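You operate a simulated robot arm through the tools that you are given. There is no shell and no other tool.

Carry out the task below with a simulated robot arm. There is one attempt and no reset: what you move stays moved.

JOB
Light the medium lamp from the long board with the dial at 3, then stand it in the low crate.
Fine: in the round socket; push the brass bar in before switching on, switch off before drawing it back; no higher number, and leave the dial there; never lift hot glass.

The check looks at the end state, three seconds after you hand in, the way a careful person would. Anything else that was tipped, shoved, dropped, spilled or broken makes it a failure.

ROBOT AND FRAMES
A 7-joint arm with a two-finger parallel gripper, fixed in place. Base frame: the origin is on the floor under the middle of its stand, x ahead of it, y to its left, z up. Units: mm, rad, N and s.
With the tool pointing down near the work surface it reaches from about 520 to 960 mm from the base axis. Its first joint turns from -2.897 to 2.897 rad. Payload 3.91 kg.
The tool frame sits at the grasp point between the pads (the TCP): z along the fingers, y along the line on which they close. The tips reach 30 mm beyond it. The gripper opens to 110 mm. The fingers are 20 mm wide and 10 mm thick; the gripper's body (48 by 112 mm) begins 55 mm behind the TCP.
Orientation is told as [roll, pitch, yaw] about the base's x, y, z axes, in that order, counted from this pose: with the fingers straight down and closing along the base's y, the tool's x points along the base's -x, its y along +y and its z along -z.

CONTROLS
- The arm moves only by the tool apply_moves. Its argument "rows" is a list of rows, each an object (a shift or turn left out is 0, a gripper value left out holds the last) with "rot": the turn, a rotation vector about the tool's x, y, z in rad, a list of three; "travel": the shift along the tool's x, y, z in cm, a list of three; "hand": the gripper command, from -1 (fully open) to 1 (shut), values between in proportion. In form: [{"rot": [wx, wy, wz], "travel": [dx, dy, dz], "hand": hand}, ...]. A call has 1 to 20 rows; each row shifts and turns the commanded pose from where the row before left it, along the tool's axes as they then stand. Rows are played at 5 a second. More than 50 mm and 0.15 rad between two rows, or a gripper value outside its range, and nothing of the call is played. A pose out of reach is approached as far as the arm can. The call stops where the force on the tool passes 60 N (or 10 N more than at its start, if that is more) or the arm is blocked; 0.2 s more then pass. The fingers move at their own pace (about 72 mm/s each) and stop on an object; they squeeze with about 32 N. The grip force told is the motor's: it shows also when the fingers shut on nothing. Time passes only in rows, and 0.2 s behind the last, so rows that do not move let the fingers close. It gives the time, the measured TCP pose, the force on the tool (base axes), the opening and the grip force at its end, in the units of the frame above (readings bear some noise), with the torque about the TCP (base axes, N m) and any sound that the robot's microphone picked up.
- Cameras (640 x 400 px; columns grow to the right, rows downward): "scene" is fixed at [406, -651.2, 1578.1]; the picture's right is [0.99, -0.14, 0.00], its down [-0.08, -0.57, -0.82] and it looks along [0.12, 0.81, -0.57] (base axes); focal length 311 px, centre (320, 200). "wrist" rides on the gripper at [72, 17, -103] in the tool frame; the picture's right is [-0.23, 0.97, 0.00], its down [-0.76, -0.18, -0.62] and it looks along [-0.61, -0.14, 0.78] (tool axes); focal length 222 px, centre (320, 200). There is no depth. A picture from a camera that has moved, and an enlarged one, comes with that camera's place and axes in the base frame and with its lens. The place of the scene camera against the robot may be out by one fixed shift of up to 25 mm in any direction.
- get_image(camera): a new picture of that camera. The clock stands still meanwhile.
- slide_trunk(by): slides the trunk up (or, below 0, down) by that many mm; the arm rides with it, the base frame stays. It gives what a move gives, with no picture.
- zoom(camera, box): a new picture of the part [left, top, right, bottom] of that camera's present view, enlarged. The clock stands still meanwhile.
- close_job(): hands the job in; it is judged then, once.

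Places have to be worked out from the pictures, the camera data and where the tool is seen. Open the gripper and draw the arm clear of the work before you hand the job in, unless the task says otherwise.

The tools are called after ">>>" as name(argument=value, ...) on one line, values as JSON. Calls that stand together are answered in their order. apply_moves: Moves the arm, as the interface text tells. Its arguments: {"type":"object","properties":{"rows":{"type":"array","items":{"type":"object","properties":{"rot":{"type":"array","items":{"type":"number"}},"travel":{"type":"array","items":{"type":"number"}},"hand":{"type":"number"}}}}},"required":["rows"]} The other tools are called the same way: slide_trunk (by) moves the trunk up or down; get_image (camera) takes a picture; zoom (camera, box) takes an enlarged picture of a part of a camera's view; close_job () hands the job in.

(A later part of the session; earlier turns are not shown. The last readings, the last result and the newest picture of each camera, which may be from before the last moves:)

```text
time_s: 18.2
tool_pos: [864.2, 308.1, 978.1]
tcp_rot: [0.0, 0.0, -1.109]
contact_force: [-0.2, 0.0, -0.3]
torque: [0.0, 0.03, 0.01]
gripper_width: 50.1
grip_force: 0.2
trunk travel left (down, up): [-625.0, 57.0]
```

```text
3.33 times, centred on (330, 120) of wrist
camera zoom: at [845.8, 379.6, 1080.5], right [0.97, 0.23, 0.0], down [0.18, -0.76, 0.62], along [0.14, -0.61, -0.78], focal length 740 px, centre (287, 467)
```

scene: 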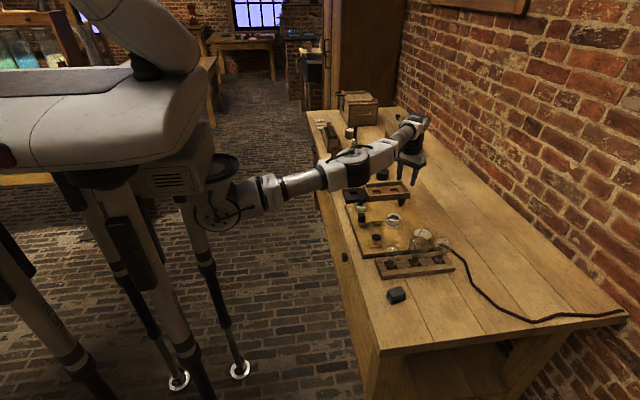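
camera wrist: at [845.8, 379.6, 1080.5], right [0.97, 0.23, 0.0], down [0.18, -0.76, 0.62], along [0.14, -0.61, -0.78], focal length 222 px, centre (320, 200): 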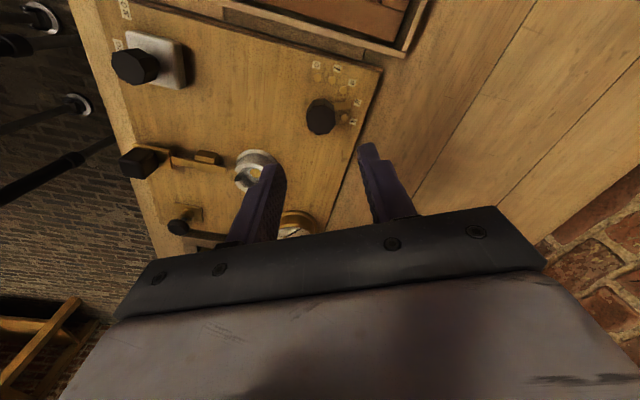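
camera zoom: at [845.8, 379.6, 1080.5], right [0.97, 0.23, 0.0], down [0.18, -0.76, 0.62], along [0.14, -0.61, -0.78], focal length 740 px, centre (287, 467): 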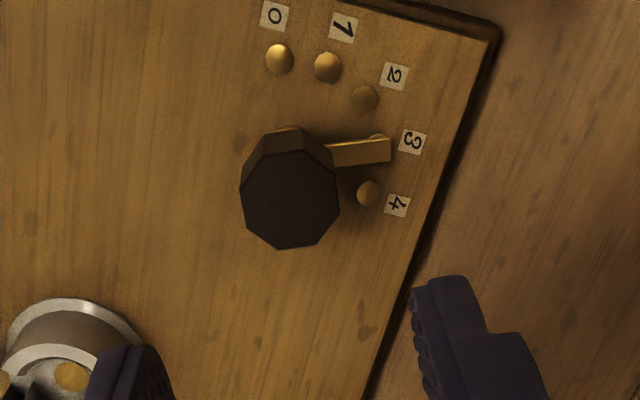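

The dial is at 3 and clear. Now I turn back to yaw 0, rise and move above the medium lamp with the fingers set to 84 mm.

>>> apply_moves(rows=[{"travel": [0, 0, -3.5], "rot": [0, 0, -0.1386]}, {"rot": [0, 0, -0.1386]}, {"rot": [0, 0, -0.1386]}, {"rot": [0, 0, -0.1386]}, {"rot": [0, 0, -0.1386]}, {"rot": [0, 0, -0.1386]}, {"rot": [0, 0, -0.1386]}, {"rot": [0, 0, -0.1386]}, {"travel": [0, 0, 0], "hand": -0.53}])

>>> apply_moves(rows=[{"travel": [0, -4, 0]}, {"travel": [0, -4, 0]}, {"travel": [0, -4, 0]}, {"travel": [0, -4, 0]}, {"travel": [0, -4, 0]}, {"travel": [0, -4, 0]}, {"travel": [0, -4, 0]}, {"travel": [0, 0, 0]}])

>>> get_image(camera="wrist")

>>> get_image(camera="scene")

```text
time_s: 20.2
tool_pos: [864.1, 307.9, 1011.3]
tcp_rot: [0.0, 0.001, 0.003]
contact_force: [0.3, 0.2, 0.1]
torque: [0.0, 0.0, 0.0]
gripper_width: 84.1
grip_force: 0.0
trunk travel left (down, up): [-625.0, 57.0]
```

```text
time_s: 22.0
tool_pos: [866.9, 26.7, 1011.6]
tcp_rot: [0.0, 0.001, 0.001]
contact_force: [0.0, 0.2, -0.4]
torque: [0.02, -0.01, 0.01]
gripper_width: 84.4
grip_force: 0.0
trunk travel left (down, up): [-625.0, 57.0]
```

```text
taken
camera wrist: at [792.8, 43.4, 1113.7], right [0.23, 0.97, 0.0], down [0.76, -0.18, 0.62], along [0.61, -0.14, -0.78], focal length 222 px, centre (320, 200)
```

wrist: 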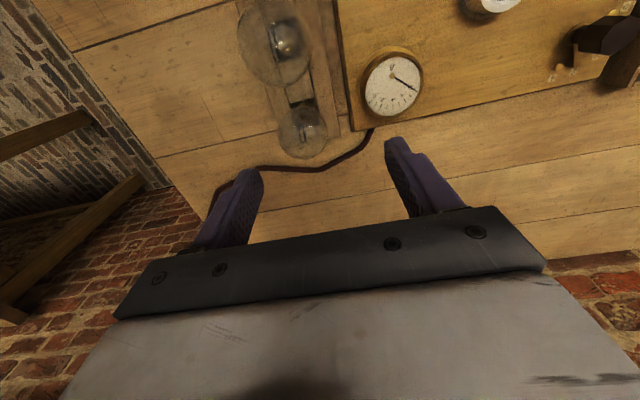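

```text
taken
```

scene: 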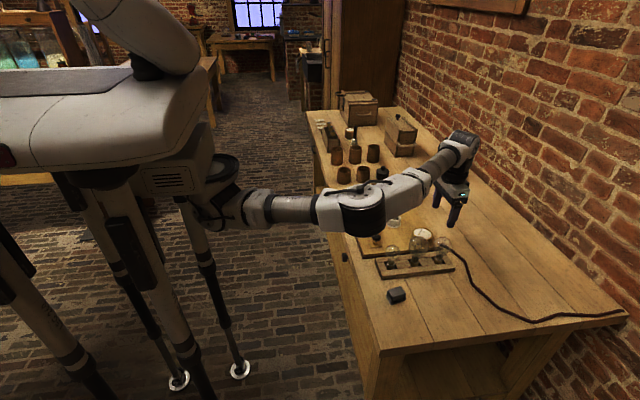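

>>> zoom(camera="wrist", box=[220, 40, 380, 180])

>>> zoom(camera="scene", box=[370, 220, 470, 285])

```text
2.86 times, centred on (300, 110) of wrist
camera zoom: at [792.8, 43.4, 1113.7], right [0.23, 0.97, 0.0], down [0.76, -0.18, 0.62], along [0.61, -0.14, -0.78], focal length 635 px, centre (377, 457)
```

zoom: 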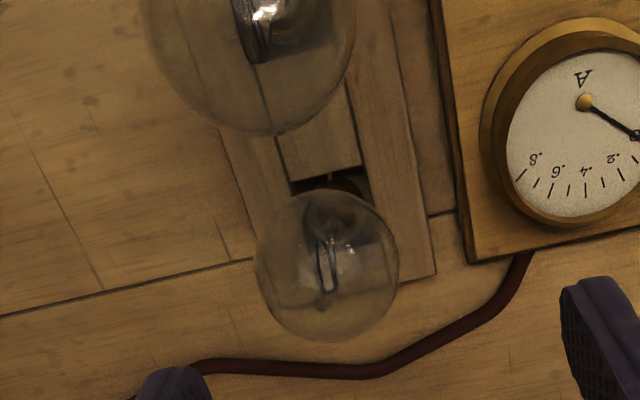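

```text
6.15 times, centred on (420, 252) of scene
camera zoom: at [406.0, -651.2, 1578.1], right [0.99, -0.14, 0.0], down [-0.08, -0.57, -0.82], along [0.12, 0.81, -0.57], focal length 1915 px, centre (-295, -123)
```

zoom: 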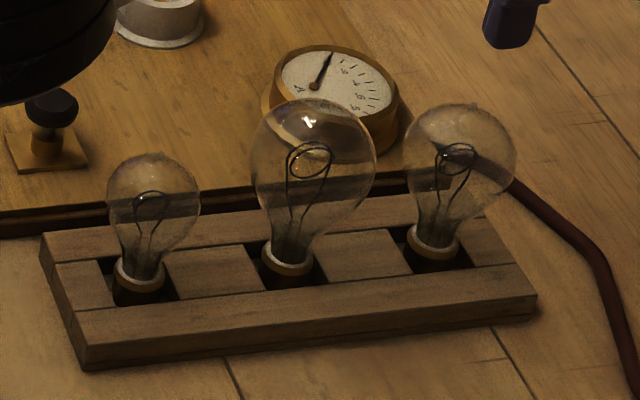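

The bulb centre is confirmed at about (882, 4, 880), radius ~27. I centre over it and come down to 950 first.

>>> apply_moves(rows=[{"travel": [-1.49, -2.29, 0]}, {"travel": [0, 0, 2]}, {"travel": [0, 0, 2]}, {"travel": [0, 0, 2]}, {"travel": [0, 0, 0]}])

>>> get_image(camera="wrist")

>>> zoom(camera="wrist", box=[220, 90, 420, 220])

>>> zoom(camera="scene", box=[400, 180, 500, 275])

```text
time_s: 23.2
tool_pos: [880.9, 4.1, 952.2]
tcp_rot: [0.001, 0.001, 0.0]
contact_force: [0.4, 0.0, 0.0]
torque: [-0.01, 0.01, 0.0]
gripper_width: 84.0
grip_force: 0.0
trunk travel left (down, up): [-625.0, 57.0]
```

```text
taken
camera wrist: at [806.6, 20.6, 1054.2], right [0.23, 0.97, 0.0], down [0.76, -0.18, 0.62], along [0.61, -0.14, -0.78], focal length 222 px, centre (320, 200)
```

wrist: 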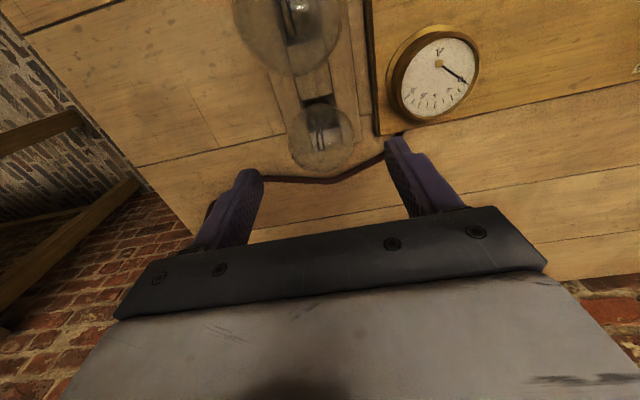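

```text
3.08 times, centred on (320, 155) of wrist
camera zoom: at [806.6, 20.6, 1054.2], right [0.23, 0.97, 0.0], down [0.76, -0.18, 0.62], along [0.61, -0.14, -0.78], focal length 684 px, centre (320, 338)
```

zoom: 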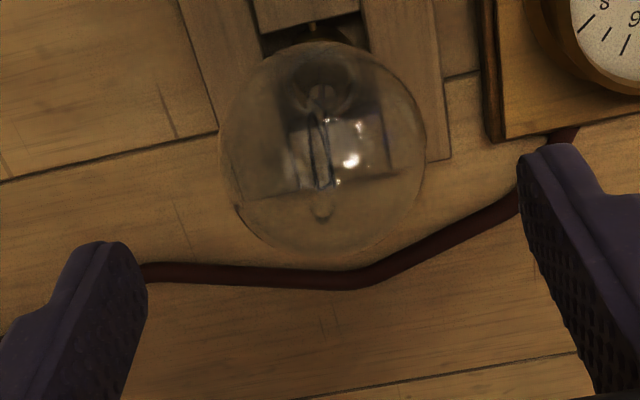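

```text
4.21 times, centred on (450, 228) of scene
camera zoom: at [406.0, -651.2, 1578.1], right [0.99, -0.14, 0.0], down [-0.08, -0.57, -0.82], along [0.12, 0.81, -0.57], focal length 1310 px, centre (-227, 84)
```

zoom: 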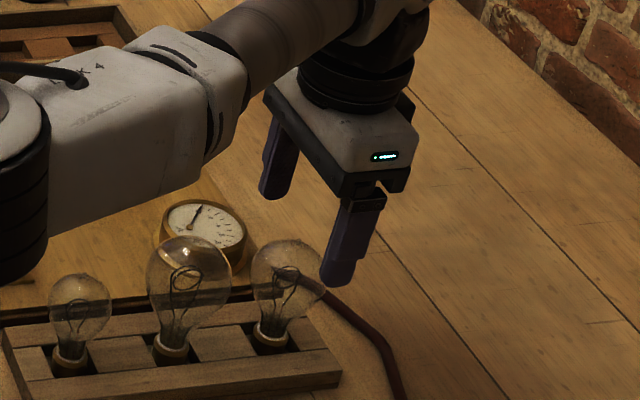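

The bulb is centred on the tool axis. I descend to z≈889, pads spanning the bulb's widest part.

>>> apply_moves(rows=[{"travel": [0, 0, 2.1]}, {"travel": [0, 0, 2.1]}, {"travel": [0, 0, 2.1]}, {"travel": [0, 0, 0]}])

>>> get_image(camera="wrist")

>>> zoom(camera="scene", box=[400, 200, 480, 275])

```text
time_s: 24.2
tool_pos: [880.3, 4.8, 890.2]
tcp_rot: [-0.001, -0.001, 0.001]
contact_force: [0.7, -0.5, -0.6]
torque: [0.01, 0.02, 0.01]
gripper_width: 83.9
grip_force: 0.0
trunk travel left (down, up): [-625.0, 57.0]
```

```text
taken
camera wrist: at [806.7, 20.8, 991.7], right [0.23, 0.97, 0.0], down [0.76, -0.18, 0.62], along [0.61, -0.14, -0.78], focal length 222 px, centre (320, 200)
```

wrist: 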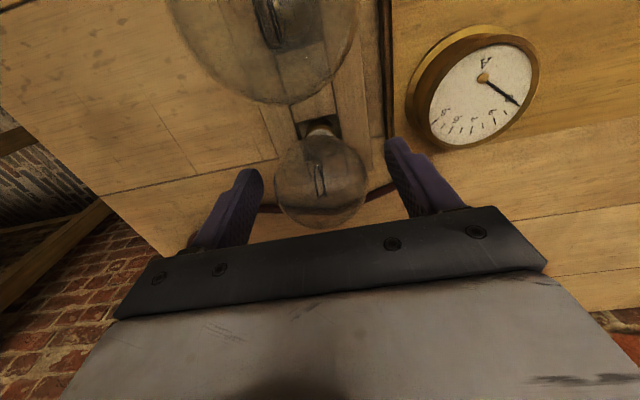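

```text
5.33 times, centred on (440, 238) of scene
camera zoom: at [406.0, -651.2, 1578.1], right [0.99, -0.14, 0.0], down [-0.08, -0.57, -0.82], along [0.12, 0.81, -0.57], focal length 1660 px, centre (-320, 0)
```

zoom: 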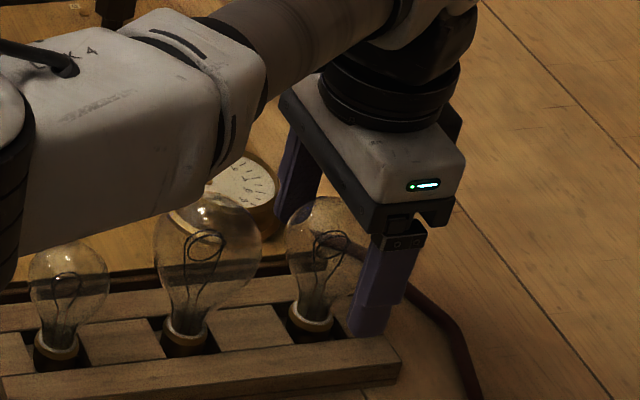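

Wrist view shows the bulb centred between the pads. I close gently on it and check the opening.

>>> apply_moves(rows=[{"hand": 0.0}, {"hand": 1}, {"hand": 1}, {"hand": 1}, {"hand": 1}])

>>> get_image(camera="wrist")

>>> zoom(camera="scene", box=[400, 200, 480, 275])

```text
time_s: 25.4
tool_pos: [879.8, 4.8, 890.1]
tcp_rot: [0.0, 0.002, 0.0]
contact_force: [-0.8, 0.5, -0.1]
torque: [0.01, 0.02, -0.02]
gripper_width: 51.9
grip_force: 30.1
trunk travel left (down, up): [-625.0, 57.0]
```

```text
taken
camera wrist: at [806.8, 20.8, 991.7], right [0.23, 0.97, 0.0], down [0.76, -0.18, 0.62], along [0.61, -0.14, -0.78], focal length 222 px, centre (320, 200)
```

wrist: 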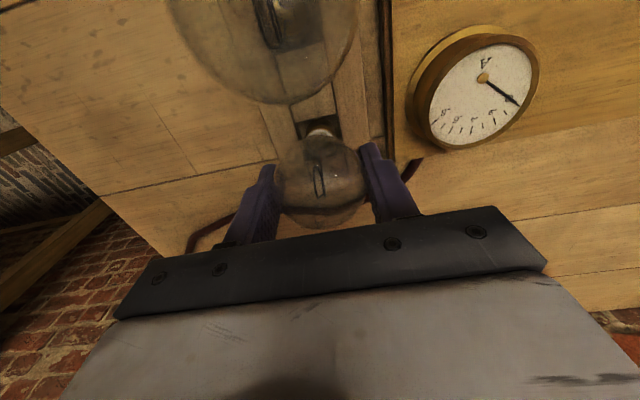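

```text
5.33 times, centred on (440, 238) of scene
camera zoom: at [406.0, -651.2, 1578.1], right [0.99, -0.14, 0.0], down [-0.08, -0.57, -0.82], along [0.12, 0.81, -0.57], focal length 1660 px, centre (-320, 0)
```

zoom: 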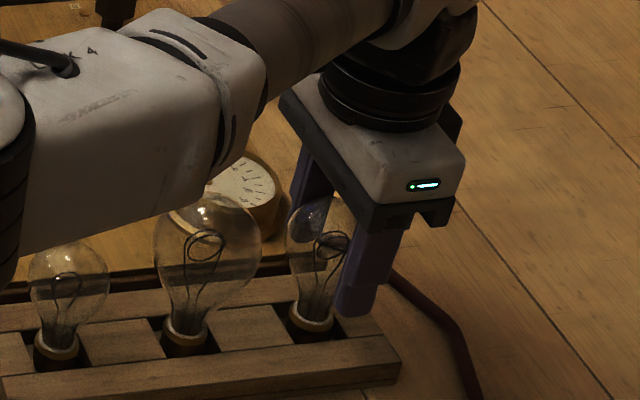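

Bulb held at 51.9 mm with ~30 N. I lift slowly and check that it comes free straight.

>>> apply_moves(rows=[{"travel": [0, 0, -0.5]}, {"travel": [0, 0, -0.5]}, {"travel": [0, 0, -1.0]}, {"travel": [0, 0, -1.0]}, {"travel": [0, 0, -1.5]}, {"travel": [0, 0, -1.5]}, {"travel": [0, 0, -2]}, {"travel": [0, 0, -2]}])

>>> get_image(camera="wrist")

>>> zoom(camera="scene", box=[380, 170, 480, 275])

```text
time_s: 27.2
tool_pos: [880.1, 6.1, 988.7]
tcp_rot: [0.001, 0.0, -0.001]
contact_force: [0.0, -0.5, -0.4]
torque: [0.0, 0.01, -0.01]
gripper_width: 52.3
grip_force: 29.9
trunk travel left (down, up): [-625.0, 57.0]
```

```text
taken
camera wrist: at [806.7, 21.8, 1092.0], right [0.23, 0.97, 0.0], down [0.76, -0.18, 0.62], along [0.61, -0.14, -0.78], focal length 222 px, centre (320, 200)
```

wrist: 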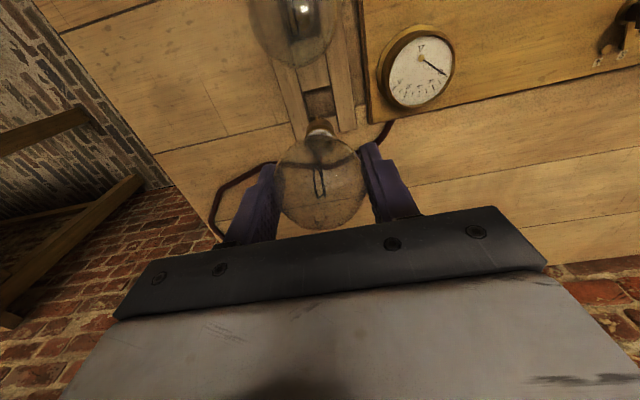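

```text
3.81 times, centred on (430, 222) of scene
camera zoom: at [406.0, -651.2, 1578.1], right [0.99, -0.14, 0.0], down [-0.08, -0.57, -0.82], along [0.12, 0.81, -0.57], focal length 1186 px, centre (-99, 114)
```

zoom: 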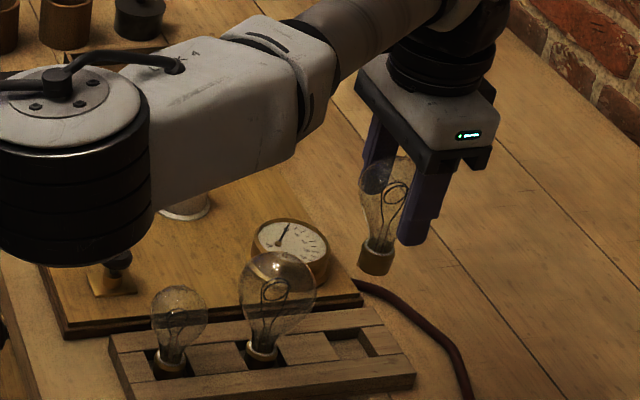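

The lamp hangs straight with a ~26 mm brass cap, about 78 mm from bulb centre to cap bottom. I carry it at height to just beyond the socket, so that the wrist camera looks down on the socket for a precise fix.

>>> apply_moves(rows=[{"travel": [0, 0, -2.1]}, {"travel": [0.5, 3.4, 0]}, {"travel": [0.5, 3.4, 0]}, {"travel": [0.5, 3.4, 0]}, {"travel": [0.5, 3.4, 0]}, {"travel": [0.5, 3.4, 0]}, {"travel": [0.5, 3.4, 0]}, {"travel": [0, 0, 0]}])

>>> get_image(camera="wrist")

>>> zoom(camera="wrist", box=[250, 0, 370, 140])

>>> zoom(camera="scene", box=[360, 140, 460, 240])

```text
time_s: 29.0
tool_pos: [849.3, 211.2, 1010.9]
tcp_rot: [0.0, 0.0, 0.0]
contact_force: [-0.3, 0.8, 0.0]
torque: [-0.01, 0.02, 0.07]
gripper_width: 52.1
grip_force: 29.9
trunk travel left (down, up): [-625.0, 57.0]
```

```text
taken
camera wrist: at [777.0, 226.3, 1113.2], right [0.23, 0.97, 0.0], down [0.76, -0.18, 0.62], along [0.61, -0.14, -0.78], focal length 222 px, centre (320, 200)
```

wrist: 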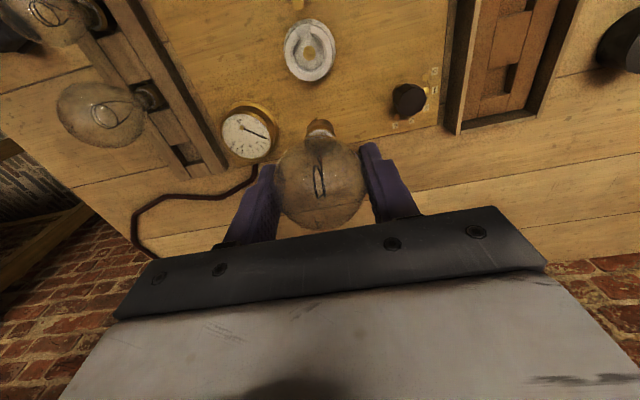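

```text
2.86 times, centred on (310, 70) of wrist
camera zoom: at [777.0, 226.3, 1113.2], right [0.23, 0.97, 0.0], down [0.76, -0.18, 0.62], along [0.61, -0.14, -0.78], focal length 635 px, centre (349, 571)
```

zoom: 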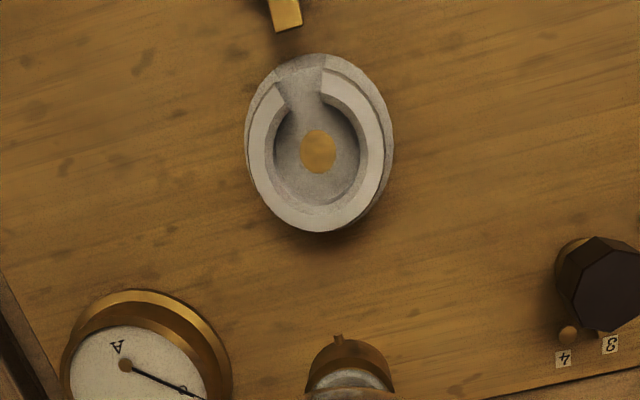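

```text
4.00 times, centred on (410, 190) of scene
camera zoom: at [406.0, -651.2, 1578.1], right [0.99, -0.14, 0.0], down [-0.08, -0.57, -0.82], along [0.12, 0.81, -0.57], focal length 1245 px, centre (-40, 240)
```

zoom: 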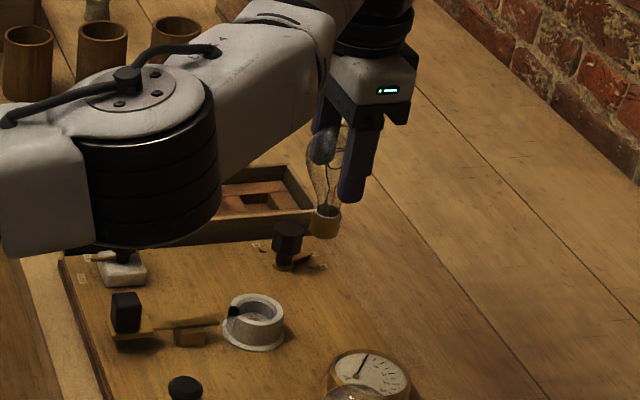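

The socket centre refines to about (799.7, 209.8), bore ~31.6 mm; its slot faces −x, the same way as the small pin on the lamp cap at yaw 0. I move over it with the cap bottom near z≈872 and check.

>>> apply_moves(rows=[{"travel": [1.7, -0.05, 0]}, {"travel": [1.7, -0.05, 0]}, {"travel": [1.63, -0.04, 0]}, {"travel": [0, 0, 1.7]}, {"travel": [0, 0, 1.7]}, {"travel": [0, 0, 1.7]}, {"travel": [0, 0, 0]}])

>>> get_image(camera="wrist")

>>> zoom(camera="wrist", box=[260, 60, 380, 160])

>>> zoom(camera="scene", box=[370, 170, 430, 235])

```text
time_s: 30.6
tool_pos: [800.4, 207.3, 959.4]
tcp_rot: [0.0, 0.001, 0.0]
contact_force: [0.3, -1.0, -0.6]
torque: [0.0, -0.04, 0.0]
gripper_width: 51.9
grip_force: 29.9
trunk travel left (down, up): [-625.0, 57.0]
```

```text
taken
camera wrist: at [726.3, 224.1, 1061.5], right [0.23, 0.97, 0.0], down [0.76, -0.18, 0.62], along [0.61, -0.14, -0.78], focal length 222 px, centre (320, 200)
```

wrist: 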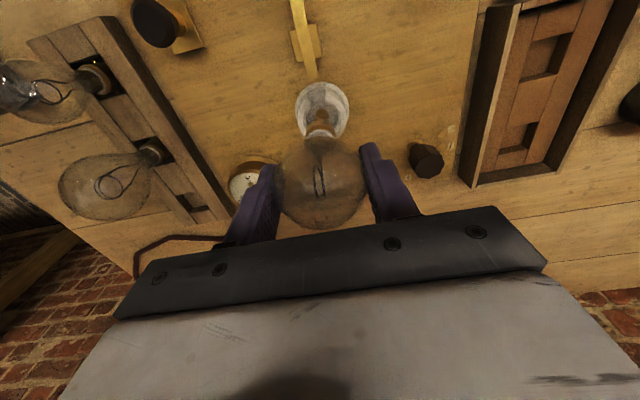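

```text
4.00 times, centred on (320, 110) of wrist
camera zoom: at [726.3, 224.1, 1061.5], right [0.23, 0.97, 0.0], down [0.76, -0.18, 0.62], along [0.61, -0.14, -0.78], focal length 888 px, centre (320, 560)
```

zoom: 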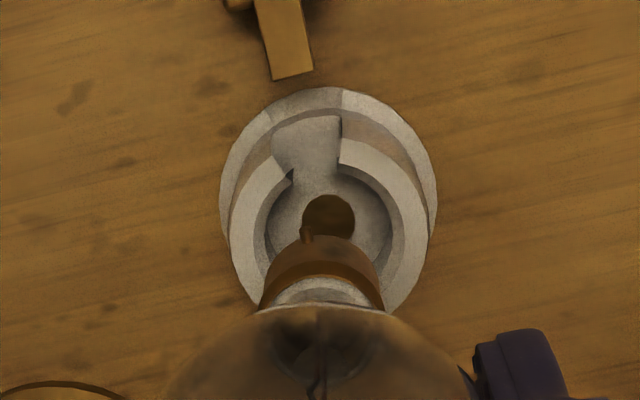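

```text
6.15 times, centred on (400, 202) of scene
camera zoom: at [406.0, -651.2, 1578.1], right [0.99, -0.14, 0.0], down [-0.08, -0.57, -0.82], along [0.12, 0.81, -0.57], focal length 1915 px, centre (-172, 185)
```

zoom: 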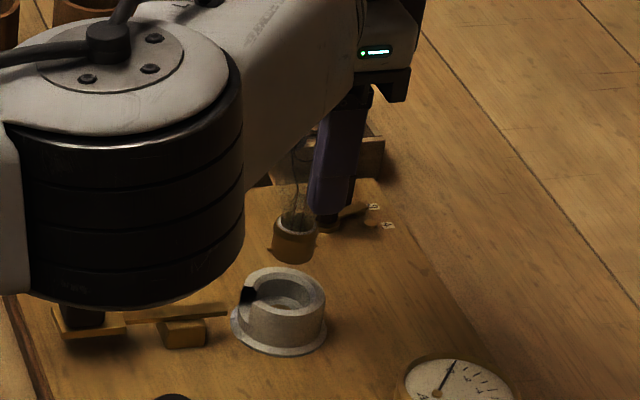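

The socket centre is ~2.3 mm to +y of the lamp axis. I correct that and lower to just above the ring.

>>> apply_moves(rows=[{"travel": [0.07, 0.24, 0]}, {"travel": [0, 0, 0.8]}, {"travel": [0, 0, 0.8]}, {"travel": [0, 0, 0]}])

>>> zoom(camera="wrist", box=[260, 60, 380, 160])

>>> zoom(camera="scene", box=[370, 190, 430, 230])

```text
time_s: 31.6
tool_pos: [798.8, 209.8, 943.9]
tcp_rot: [0.001, 0.0, 0.001]
contact_force: [0.0, 0.0, -0.7]
torque: [-0.01, 0.01, 0.01]
gripper_width: 51.9
grip_force: 30.2
trunk travel left (down, up): [-625.0, 57.0]
```

```text
4.00 times, centred on (320, 110) of wrist
camera zoom: at [725.5, 226.3, 1045.6], right [0.23, 0.97, 0.0], down [0.76, -0.18, 0.62], along [0.61, -0.14, -0.78], focal length 888 px, centre (320, 560)
```

zoom: 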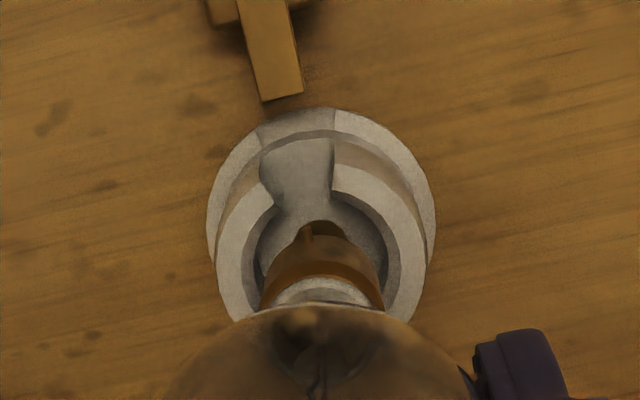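

```text
10.00 times, centred on (400, 210) of scene
camera zoom: at [406.0, -651.2, 1578.1], right [0.99, -0.14, 0.0], down [-0.08, -0.57, -0.82], along [0.12, 0.81, -0.57], focal length 3112 px, centre (-480, 100)
```

zoom: 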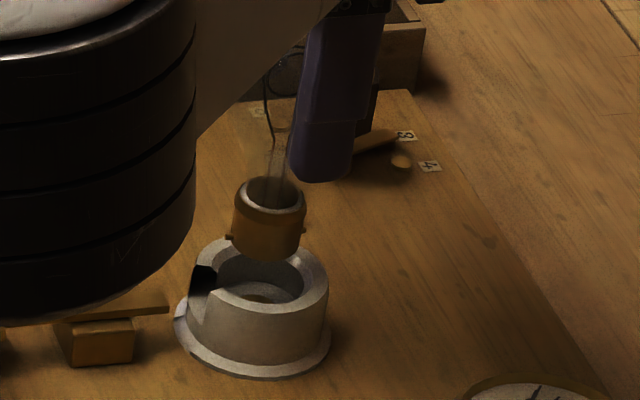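

Cap and socket line up within about a millimetre in both views. I lower in small steps, reading the force.

>>> apply_moves(rows=[{"travel": [0, 0, 0.4]}, {"travel": [0, 0, 0.4]}, {"travel": [0, 0, 0.4]}, {"travel": [0, 0, 0]}])

>>> zoom(camera="wrist", box=[260, 60, 380, 160])

>>> zoom(camera="scene", box=[370, 190, 430, 230])

```text
time_s: 32.6
tool_pos: [798.6, 208.9, 930.5]
tcp_rot: [0.0, 0.0, 0.0]
contact_force: [0.0, 0.5, -0.5]
torque: [0.03, -0.01, 0.01]
gripper_width: 52.2
grip_force: 29.8
trunk travel left (down, up): [-625.0, 57.0]
```

```text
4.00 times, centred on (320, 110) of wrist
camera zoom: at [725.7, 226.2, 1033.9], right [0.23, 0.97, 0.0], down [0.76, -0.18, 0.62], along [0.61, -0.14, -0.78], focal length 888 px, centre (320, 560)
```

zoom: 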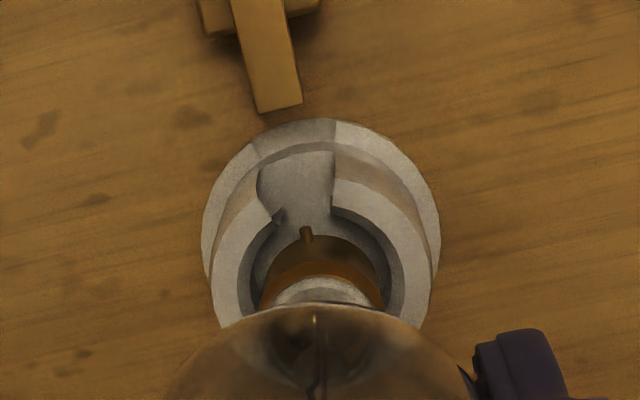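

```text
10.00 times, centred on (400, 210) of scene
camera zoom: at [406.0, -651.2, 1578.1], right [0.99, -0.14, 0.0], down [-0.08, -0.57, -0.82], along [0.12, 0.81, -0.57], focal length 3112 px, centre (-480, 100)
```

zoom: 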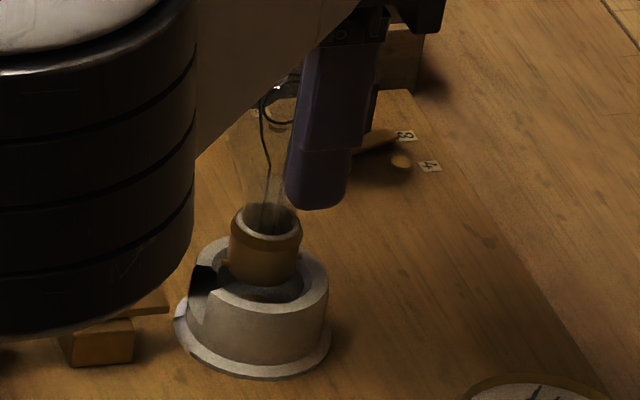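

>>> apply_moves(rows=[{"travel": [0, 0, 0.3]}, {"travel": [0, 0, 0.3]}, {"travel": [0, 0, 0.2]}, {"travel": [0, 0, 0]}])

>>> apply_moves(rows=[{"travel": [0, 0, 0.2]}, {"travel": [0, 0, 0.1]}, {"travel": [0, 0, 0]}])

>>> zoom(camera="wrist", box=[260, 60, 380, 160])

>>> zoom(camera="scene", box=[370, 190, 430, 230])

```text
time_s: 33.6
tool_pos: [798.3, 209.5, 922.3]
tcp_rot: [0.001, 0.001, -0.001]
contact_force: [-0.4, -0.5, 0.6]
torque: [0.01, 0.01, -0.02]
gripper_width: 51.8
grip_force: 29.7
trunk travel left (down, up): [-625.0, 57.0]
```

```text
time_s: 34.4
tool_pos: [798.8, 210.6, 919.9]
tcp_rot: [-0.002, 0.0, 0.0]
contact_force: [-0.5, -0.5, 0.5]
torque: [-0.01, 0.01, -0.01]
gripper_width: 51.9
grip_force: 30.6
trunk travel left (down, up): [-625.0, 57.0]
```

```text
4.00 times, centred on (320, 110) of wrist
camera zoom: at [725.7, 226.1, 1022.6], right [0.23, 0.97, 0.0], down [0.76, -0.18, 0.62], along [0.61, -0.14, -0.78], focal length 888 px, centre (320, 560)
```

zoom: 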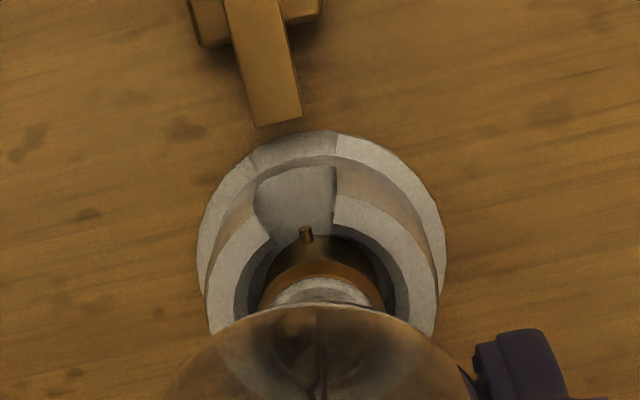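

```text
10.00 times, centred on (400, 210) of scene
camera zoom: at [406.0, -651.2, 1578.1], right [0.99, -0.14, 0.0], down [-0.08, -0.57, -0.82], along [0.12, 0.81, -0.57], focal length 3112 px, centre (-480, 100)
```

zoom: 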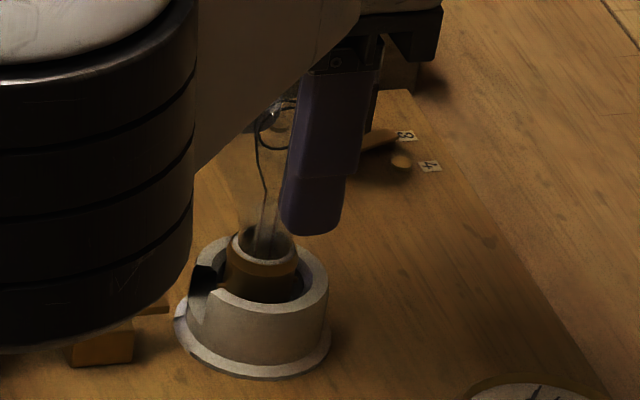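

>>> apply_moves(rows=[{"travel": [0, 0, 0.15]}, {"travel": [0, 0, 0.15]}, {"travel": [0, 0, 0]}])

>>> apply_moves(rows=[{"travel": [0, 0, 0.1]}, {"travel": [0, 0, 0.1]}, {"travel": [0, 0, 0]}])

>>> apply_moves(rows=[{"travel": [0, 0, 0.1]}, {"travel": [0, 0, 0]}])

```text
time_s: 35.2
tool_pos: [797.9, 209.9, 917.4]
tcp_rot: [-0.001, 0.001, -0.001]
contact_force: [0.3, -0.7, -0.6]
torque: [-0.01, 0.0, 0.0]
gripper_width: 52.0
grip_force: 30.5
trunk travel left (down, up): [-625.0, 57.0]
```

```text
time_s: 36.0
tool_pos: [797.9, 209.6, 915.5]
tcp_rot: [0.0, -0.001, -0.001]
contact_force: [0.5, -1.2, 0.1]
torque: [-0.01, -0.01, -0.02]
gripper_width: 51.8
grip_force: 29.9
trunk travel left (down, up): [-625.0, 57.0]
```

```text
time_s: 36.6
tool_pos: [800.1, 209.5, 914.2]
tcp_rot: [0.0, 0.0, -0.001]
contact_force: [0.4, -0.9, -0.4]
torque: [0.01, 0.01, -0.01]
gripper_width: 51.8
grip_force: 29.9
trunk travel left (down, up): [-625.0, 57.0]
```

No contact yet at z=914; I look again before the last millimetres.

>>> apply_moves(rows=[{"travel": [0, 0, 0.1]}, {"travel": [0, 0, 0.1]}, {"travel": [0, 0, 0]}])

>>> zoom(camera="wrist", box=[260, 60, 380, 160])

>>> zoom(camera="scene", box=[370, 190, 430, 230])

```text
time_s: 37.4
tool_pos: [798.7, 209.5, 913.7]
tcp_rot: [0.0, 0.0, 0.0]
contact_force: [-0.8, -1.0, 3.2]
torque: [-0.06, 0.03, -0.03]
gripper_width: 52.1
grip_force: 30.5
trunk travel left (down, up): [-625.0, 57.0]
```

```text
4.00 times, centred on (320, 110) of wrist
camera zoom: at [725.4, 226.4, 1015.8], right [0.23, 0.97, 0.0], down [0.76, -0.18, 0.62], along [0.61, -0.14, -0.78], focal length 888 px, centre (320, 560)
```

zoom: 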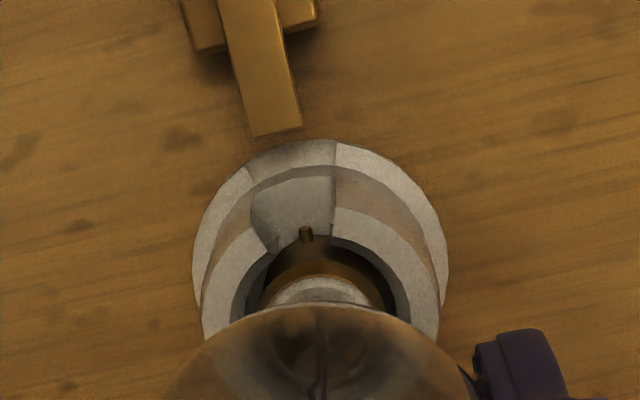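

```text
10.00 times, centred on (400, 210) of scene
camera zoom: at [406.0, -651.2, 1578.1], right [0.99, -0.14, 0.0], down [-0.08, -0.57, -0.82], along [0.12, 0.81, -0.57], focal length 3112 px, centre (-480, 100)
```

zoom: 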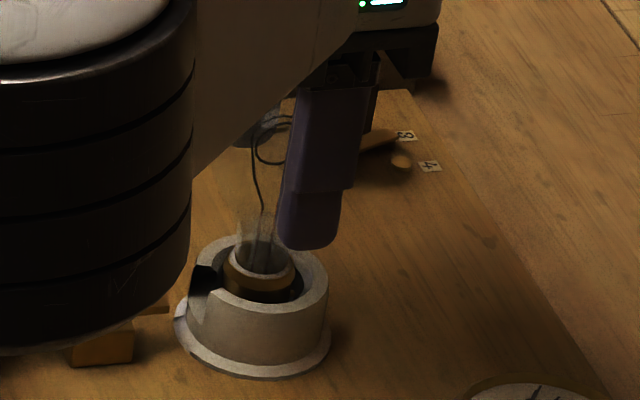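

Light contact (3 N) at z≈913.7: the cap rests on the socket floor at z≈828. I open the fingers gradually and look before moving away.

>>> apply_moves(rows=[{"hand": -0.02}, {"hand": -0.1}, {"hand": -0.25}, {"hand": -0.45}, {"hand": -0.45}, {"hand": -0.45}])

>>> get_image(camera="wrist")

>>> zoom(camera="scene", box=[370, 170, 430, 230])

```text
time_s: 38.8
tool_pos: [799.8, 210.7, 913.0]
tcp_rot: [0.0, -0.001, 0.0]
contact_force: [-0.1, 0.1, -0.2]
torque: [-0.04, 0.02, -0.02]
gripper_width: 79.6
grip_force: 0.1
trunk travel left (down, up): [-625.0, 57.0]
```

```text
taken
camera wrist: at [725.6, 226.4, 1015.1], right [0.23, 0.97, 0.0], down [0.76, -0.18, 0.62], along [0.61, -0.14, -0.78], focal length 222 px, centre (320, 200)
```

wrist: 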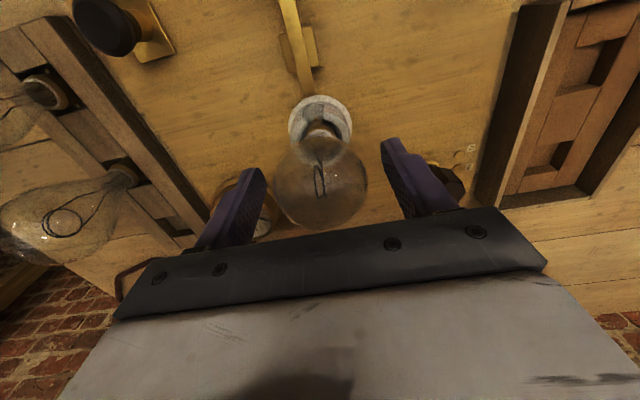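

```text
6.67 times, centred on (400, 200) of scene
camera zoom: at [406.0, -651.2, 1578.1], right [0.99, -0.14, 0.0], down [-0.08, -0.57, -0.82], along [0.12, 0.81, -0.57], focal length 2075 px, centre (-213, 200)
```

zoom: 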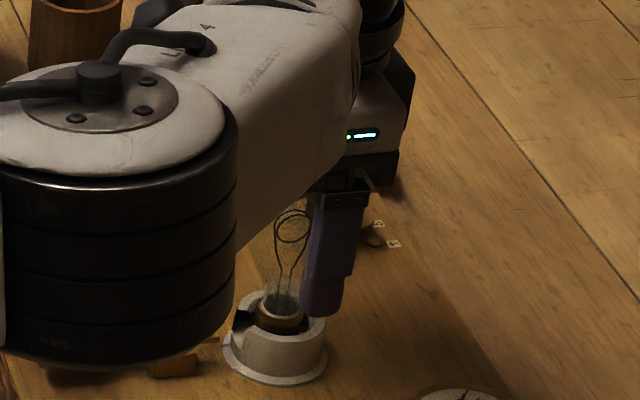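

The lamp stands by itself in the socket. I lift straight up clear of it, then move back (−x) over the bar handle.

>>> apply_moves(rows=[{"travel": [0, 0, -2]}, {"travel": [0, 0, -3]}, {"travel": [0, 0, -3]}, {"travel": [0, 0, -2]}, {"travel": [4, 0, 0]}, {"travel": [4, 0, 0]}, {"travel": [4, 0, 0]}, {"travel": [0.6, 0, 0], "hand": 0.2}, {"travel": [0, 0, 0]}])

>>> get_image(camera="wrist")

>>> get_image(camera="scene")

>>> zoom(camera="wrist", box=[250, 60, 410, 200])

```text
time_s: 40.8
tool_pos: [671.9, 210.3, 1012.8]
tcp_rot: [-0.002, 0.001, 0.0]
contact_force: [0.7, -0.6, -0.3]
torque: [0.01, -0.02, 0.01]
gripper_width: 44.0
grip_force: 0.1
trunk travel left (down, up): [-625.0, 57.0]
```

```text
taken
camera wrist: at [598.9, 226.1, 1115.1], right [0.23, 0.97, 0.0], down [0.76, -0.18, 0.62], along [0.61, -0.14, -0.78], focal length 222 px, centre (320, 200)
```

wrist: 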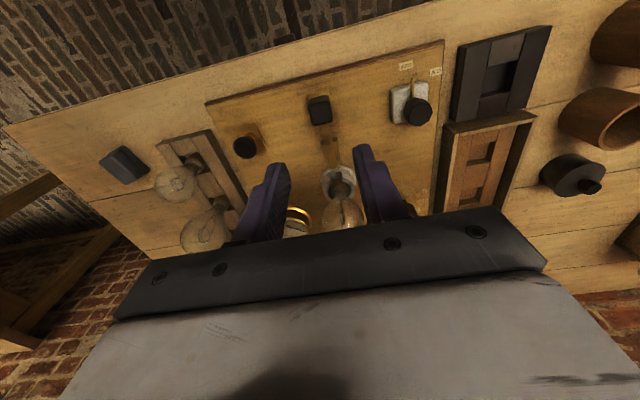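

```text
taken
```

scene: 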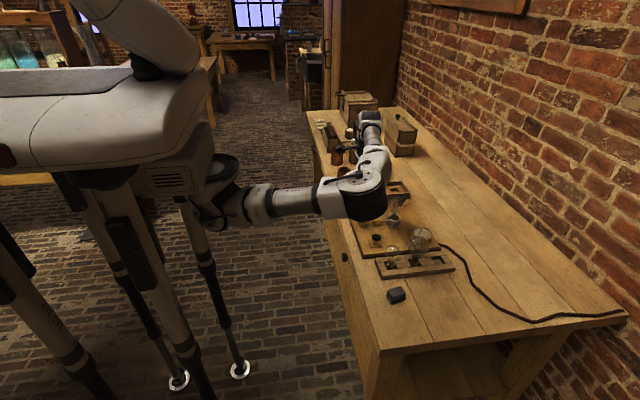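

```text
2.86 times, centred on (330, 130) of wrist
camera zoom: at [598.9, 226.1, 1115.1], right [0.23, 0.97, 0.0], down [0.76, -0.18, 0.62], along [0.61, -0.14, -0.78], focal length 635 px, centre (291, 400)
```

zoom: 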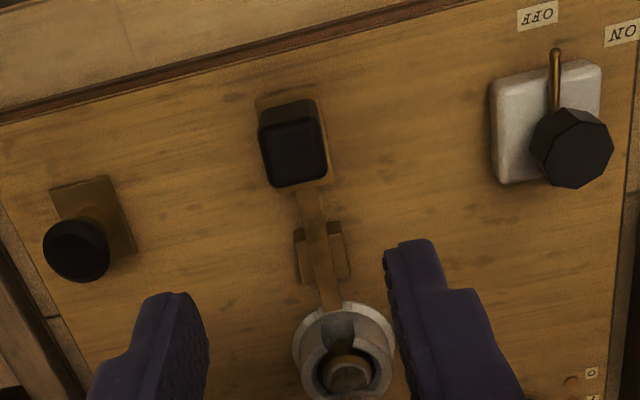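

Handle top centre reads (677, 210.5). I shift over it and come down to z≈905 for a check.

>>> apply_moves(rows=[{"travel": [-0.5, 0.05, 0]}, {"travel": [0, 0, 3]}, {"travel": [0, 0, 3]}, {"travel": [0, 0, 3]}, {"travel": [0, 0, 1.7]}, {"travel": [0, 0, 0]}])

>>> get_image(camera="wrist")

>>> zoom(camera="wrist", box=[240, 90, 400, 210])

>>> get_image(camera="scene")

```text
time_s: 42.2
tool_pos: [678.1, 208.7, 906.2]
tcp_rot: [-0.001, 0.0, 0.0]
contact_force: [-1.4, -0.1, 0.0]
torque: [-0.02, 0.0, 0.01]
gripper_width: 44.2
grip_force: 0.1
trunk travel left (down, up): [-625.0, 57.0]
```

```text
taken
camera wrist: at [605.0, 226.3, 1007.7], right [0.23, 0.97, 0.0], down [0.76, -0.18, 0.62], along [0.61, -0.14, -0.78], focal length 222 px, centre (320, 200)
```

wrist: 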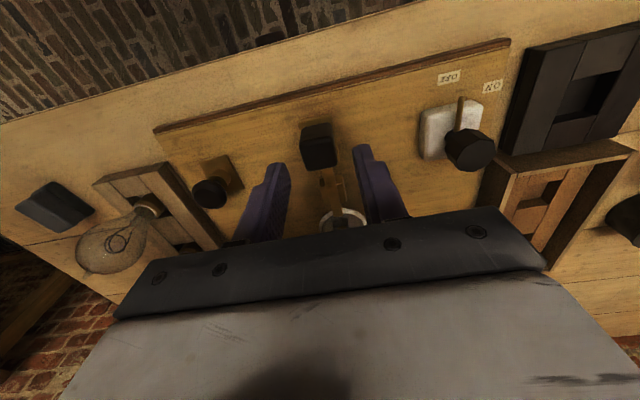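

```text
3.33 times, centred on (320, 150) of wrist
camera zoom: at [605.0, 226.3, 1007.7], right [0.23, 0.97, 0.0], down [0.76, -0.18, 0.62], along [0.61, -0.14, -0.78], focal length 740 px, centre (320, 367)
```

zoom: 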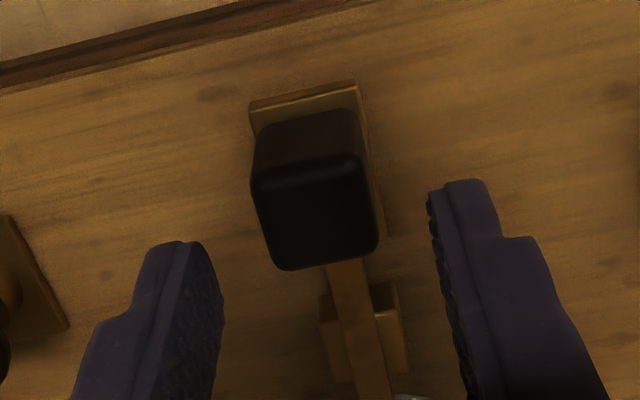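

```text
taken
```

scene: 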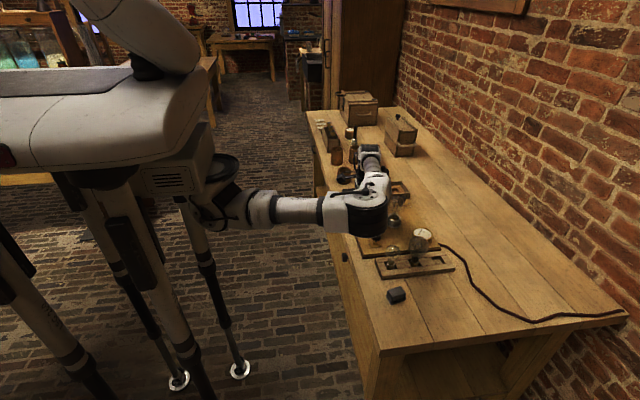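

The handle is between the fingers. Before going lower I check how far the elbow hangs above the bench.

>>> zoom(camera="scene", box=[310, 130, 450, 280])

```text
2.67 times, centred on (380, 205) of scene
camera zoom: at [406.0, -651.2, 1578.1], right [0.99, -0.14, 0.0], down [-0.08, -0.57, -0.82], along [0.12, 0.81, -0.57], focal length 830 px, centre (160, 187)
```

zoom: 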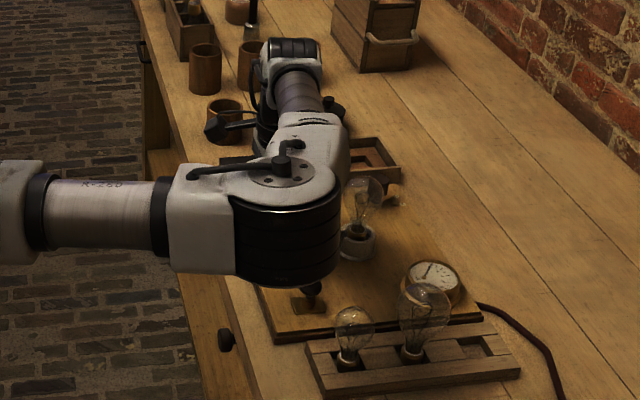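

The elbow is far above the bench (about z≈1120), so it's clear. Handle top comes out at (678, 210, 862); I descend to z=866 so the tips straddle it.

>>> apply_moves(rows=[{"travel": [0, 0.1, 1.0]}, {"travel": [0, 0, 1.0]}, {"travel": [0, 0, 1.0]}, {"travel": [0, 0, 1.0]}, {"travel": [0, 0, 0]}])

>>> zoom(camera="wrist", box=[240, 90, 400, 210])

>>> zoom(camera="scene", box=[340, 170, 420, 250])

```text
time_s: 43.4
tool_pos: [678.0, 211.3, 864.6]
tcp_rot: [0.0, 0.0, 0.0]
contact_force: [0.6, -0.6, 0.4]
torque: [-0.01, -0.02, 0.04]
gripper_width: 44.1
grip_force: 0.1
trunk travel left (down, up): [-625.0, 57.0]
```

```text
3.33 times, centred on (320, 150) of wrist
camera zoom: at [604.5, 227.6, 967.8], right [0.23, 0.97, 0.0], down [0.76, -0.18, 0.62], along [0.61, -0.14, -0.78], focal length 740 px, centre (320, 367)
```

zoom: 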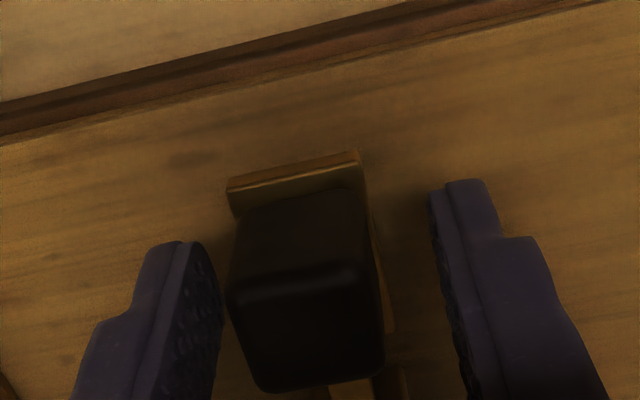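

```text
5.00 times, centred on (380, 210) of scene
camera zoom: at [406.0, -651.2, 1578.1], right [0.99, -0.14, 0.0], down [-0.08, -0.57, -0.82], along [0.12, 0.81, -0.57], focal length 1556 px, centre (20, 150)
```

zoom: 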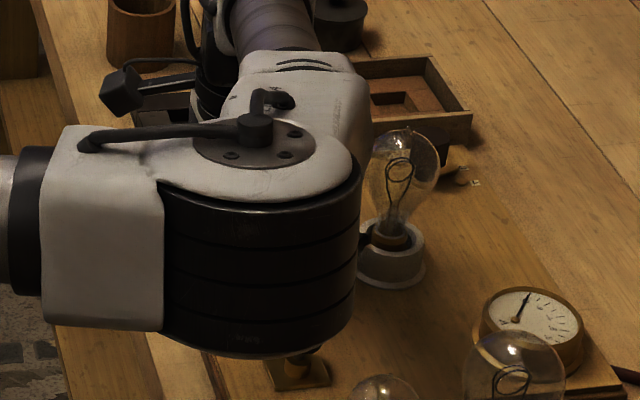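

The handle sits ~2 mm left of centre; I shift −2 mm in y and close on it.

>>> apply_moves(rows=[{"travel": [0, -0.2, 0]}, {"hand": 0.5}, {"hand": 1}, {"hand": 1}, {"hand": 1}])

>>> zoom(camera="wrist", box=[240, 90, 400, 210])

```text
time_s: 44.6
tool_pos: [677.9, 210.4, 865.4]
tcp_rot: [0.0, 0.0, 0.002]
contact_force: [1.0, 7.3, -0.9]
torque: [0.27, -0.05, -0.03]
gripper_width: 25.5
grip_force: 44.8
trunk travel left (down, up): [-625.0, 57.0]
```

```text
3.33 times, centred on (320, 150) of wrist
camera zoom: at [604.6, 226.1, 968.0], right [0.23, 0.97, 0.0], down [0.76, -0.18, 0.62], along [0.61, -0.14, -0.78], focal length 740 px, centre (320, 367)
```

zoom: 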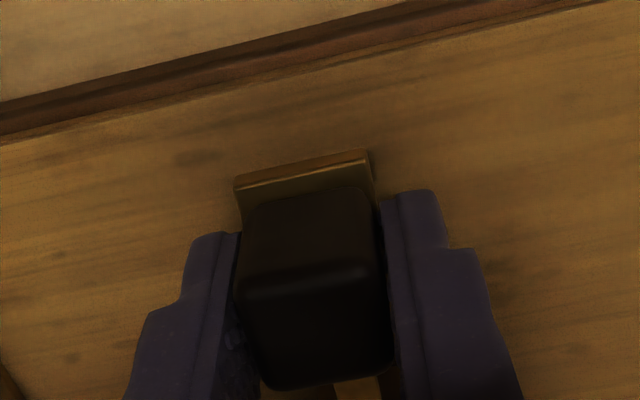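

Handle held (25.5 mm). I push the bar toward the socket (+x), 15 mm first.

>>> apply_moves(rows=[{"travel": [-0.3, 0, 0]}, {"travel": [-0.3, 0, 0]}, {"travel": [-0.3, 0, 0]}, {"travel": [-0.3, 0, 0]}, {"travel": [-0.3, 0, 0]}, {"travel": [0, 0, 0]}])

>>> zoom(camera="scene", box=[340, 170, 420, 250])

>>> get_image(camera="wrist")

```text
time_s: 46.0
tool_pos: [691.9, 208.6, 864.2]
tcp_rot: [0.0, -0.001, 0.001]
contact_force: [0.0, 9.0, 0.5]
torque: [0.28, 0.35, -0.06]
gripper_width: 25.2
grip_force: 44.7
trunk travel left (down, up): [-625.0, 57.0]
```

```text
5.00 times, centred on (380, 210) of scene
camera zoom: at [406.0, -651.2, 1578.1], right [0.99, -0.14, 0.0], down [-0.08, -0.57, -0.82], along [0.12, 0.81, -0.57], focal length 1556 px, centre (20, 150)
```

zoom: 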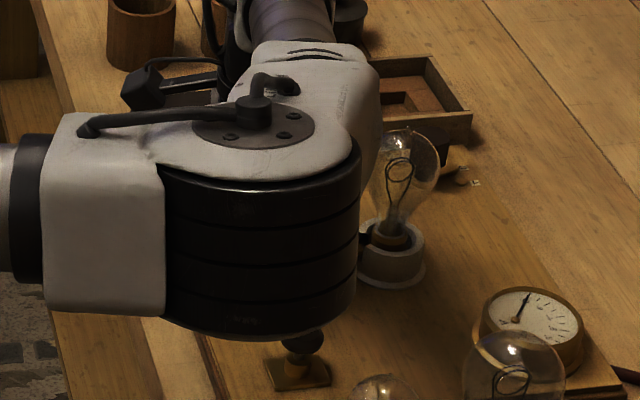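

```text
taken
camera wrist: at [619.2, 226.1, 968.0], right [0.23, 0.97, 0.0], down [0.76, -0.18, 0.62], along [0.61, -0.14, -0.78], focal length 222 px, centre (320, 200)
```

wrist: 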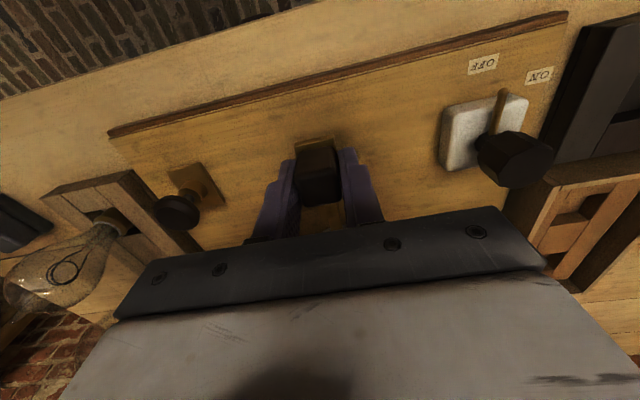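

The bar moves freely with the hand (14 mm so far). I go on in small steps, watching the x force for the stop.

>>> apply_moves(rows=[{"travel": [-0.2, 0, 0]}, {"travel": [-0.2, 0, 0]}, {"travel": [-0.2, 0, 0]}, {"travel": [0, 0, 0]}])

>>> apply_moves(rows=[{"travel": [-0.15, 0, 0]}, {"travel": [-0.15, 0, 0]}, {"travel": [0, 0, 0]}])

>>> zoom(camera="scene", box=[370, 180, 430, 230])

```text
time_s: 47.0
tool_pos: [698.5, 210.6, 865.9]
tcp_rot: [0.001, 0.001, 0.002]
contact_force: [-2.1, 12.2, -1.9]
torque: [0.4, -0.07, -0.13]
gripper_width: 25.4
grip_force: 45.6
trunk travel left (down, up): [-625.0, 57.0]
```

```text
time_s: 47.8
tool_pos: [699.1, 210.6, 866.2]
tcp_rot: [-0.004, 0.006, 0.005]
contact_force: [-25.7, 7.7, -4.2]
torque: [0.24, 0.76, -0.27]
gripper_width: 24.9
grip_force: 45.3
trunk travel left (down, up): [-625.0, 57.0]
```

```text
8.00 times, centred on (400, 205) of scene
camera zoom: at [406.0, -651.2, 1578.1], right [0.99, -0.14, 0.0], down [-0.08, -0.57, -0.82], along [0.12, 0.81, -0.57], focal length 2490 px, centre (-320, 160)
```

zoom: 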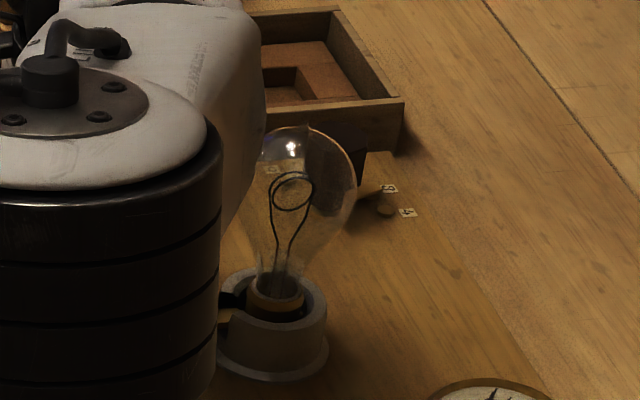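

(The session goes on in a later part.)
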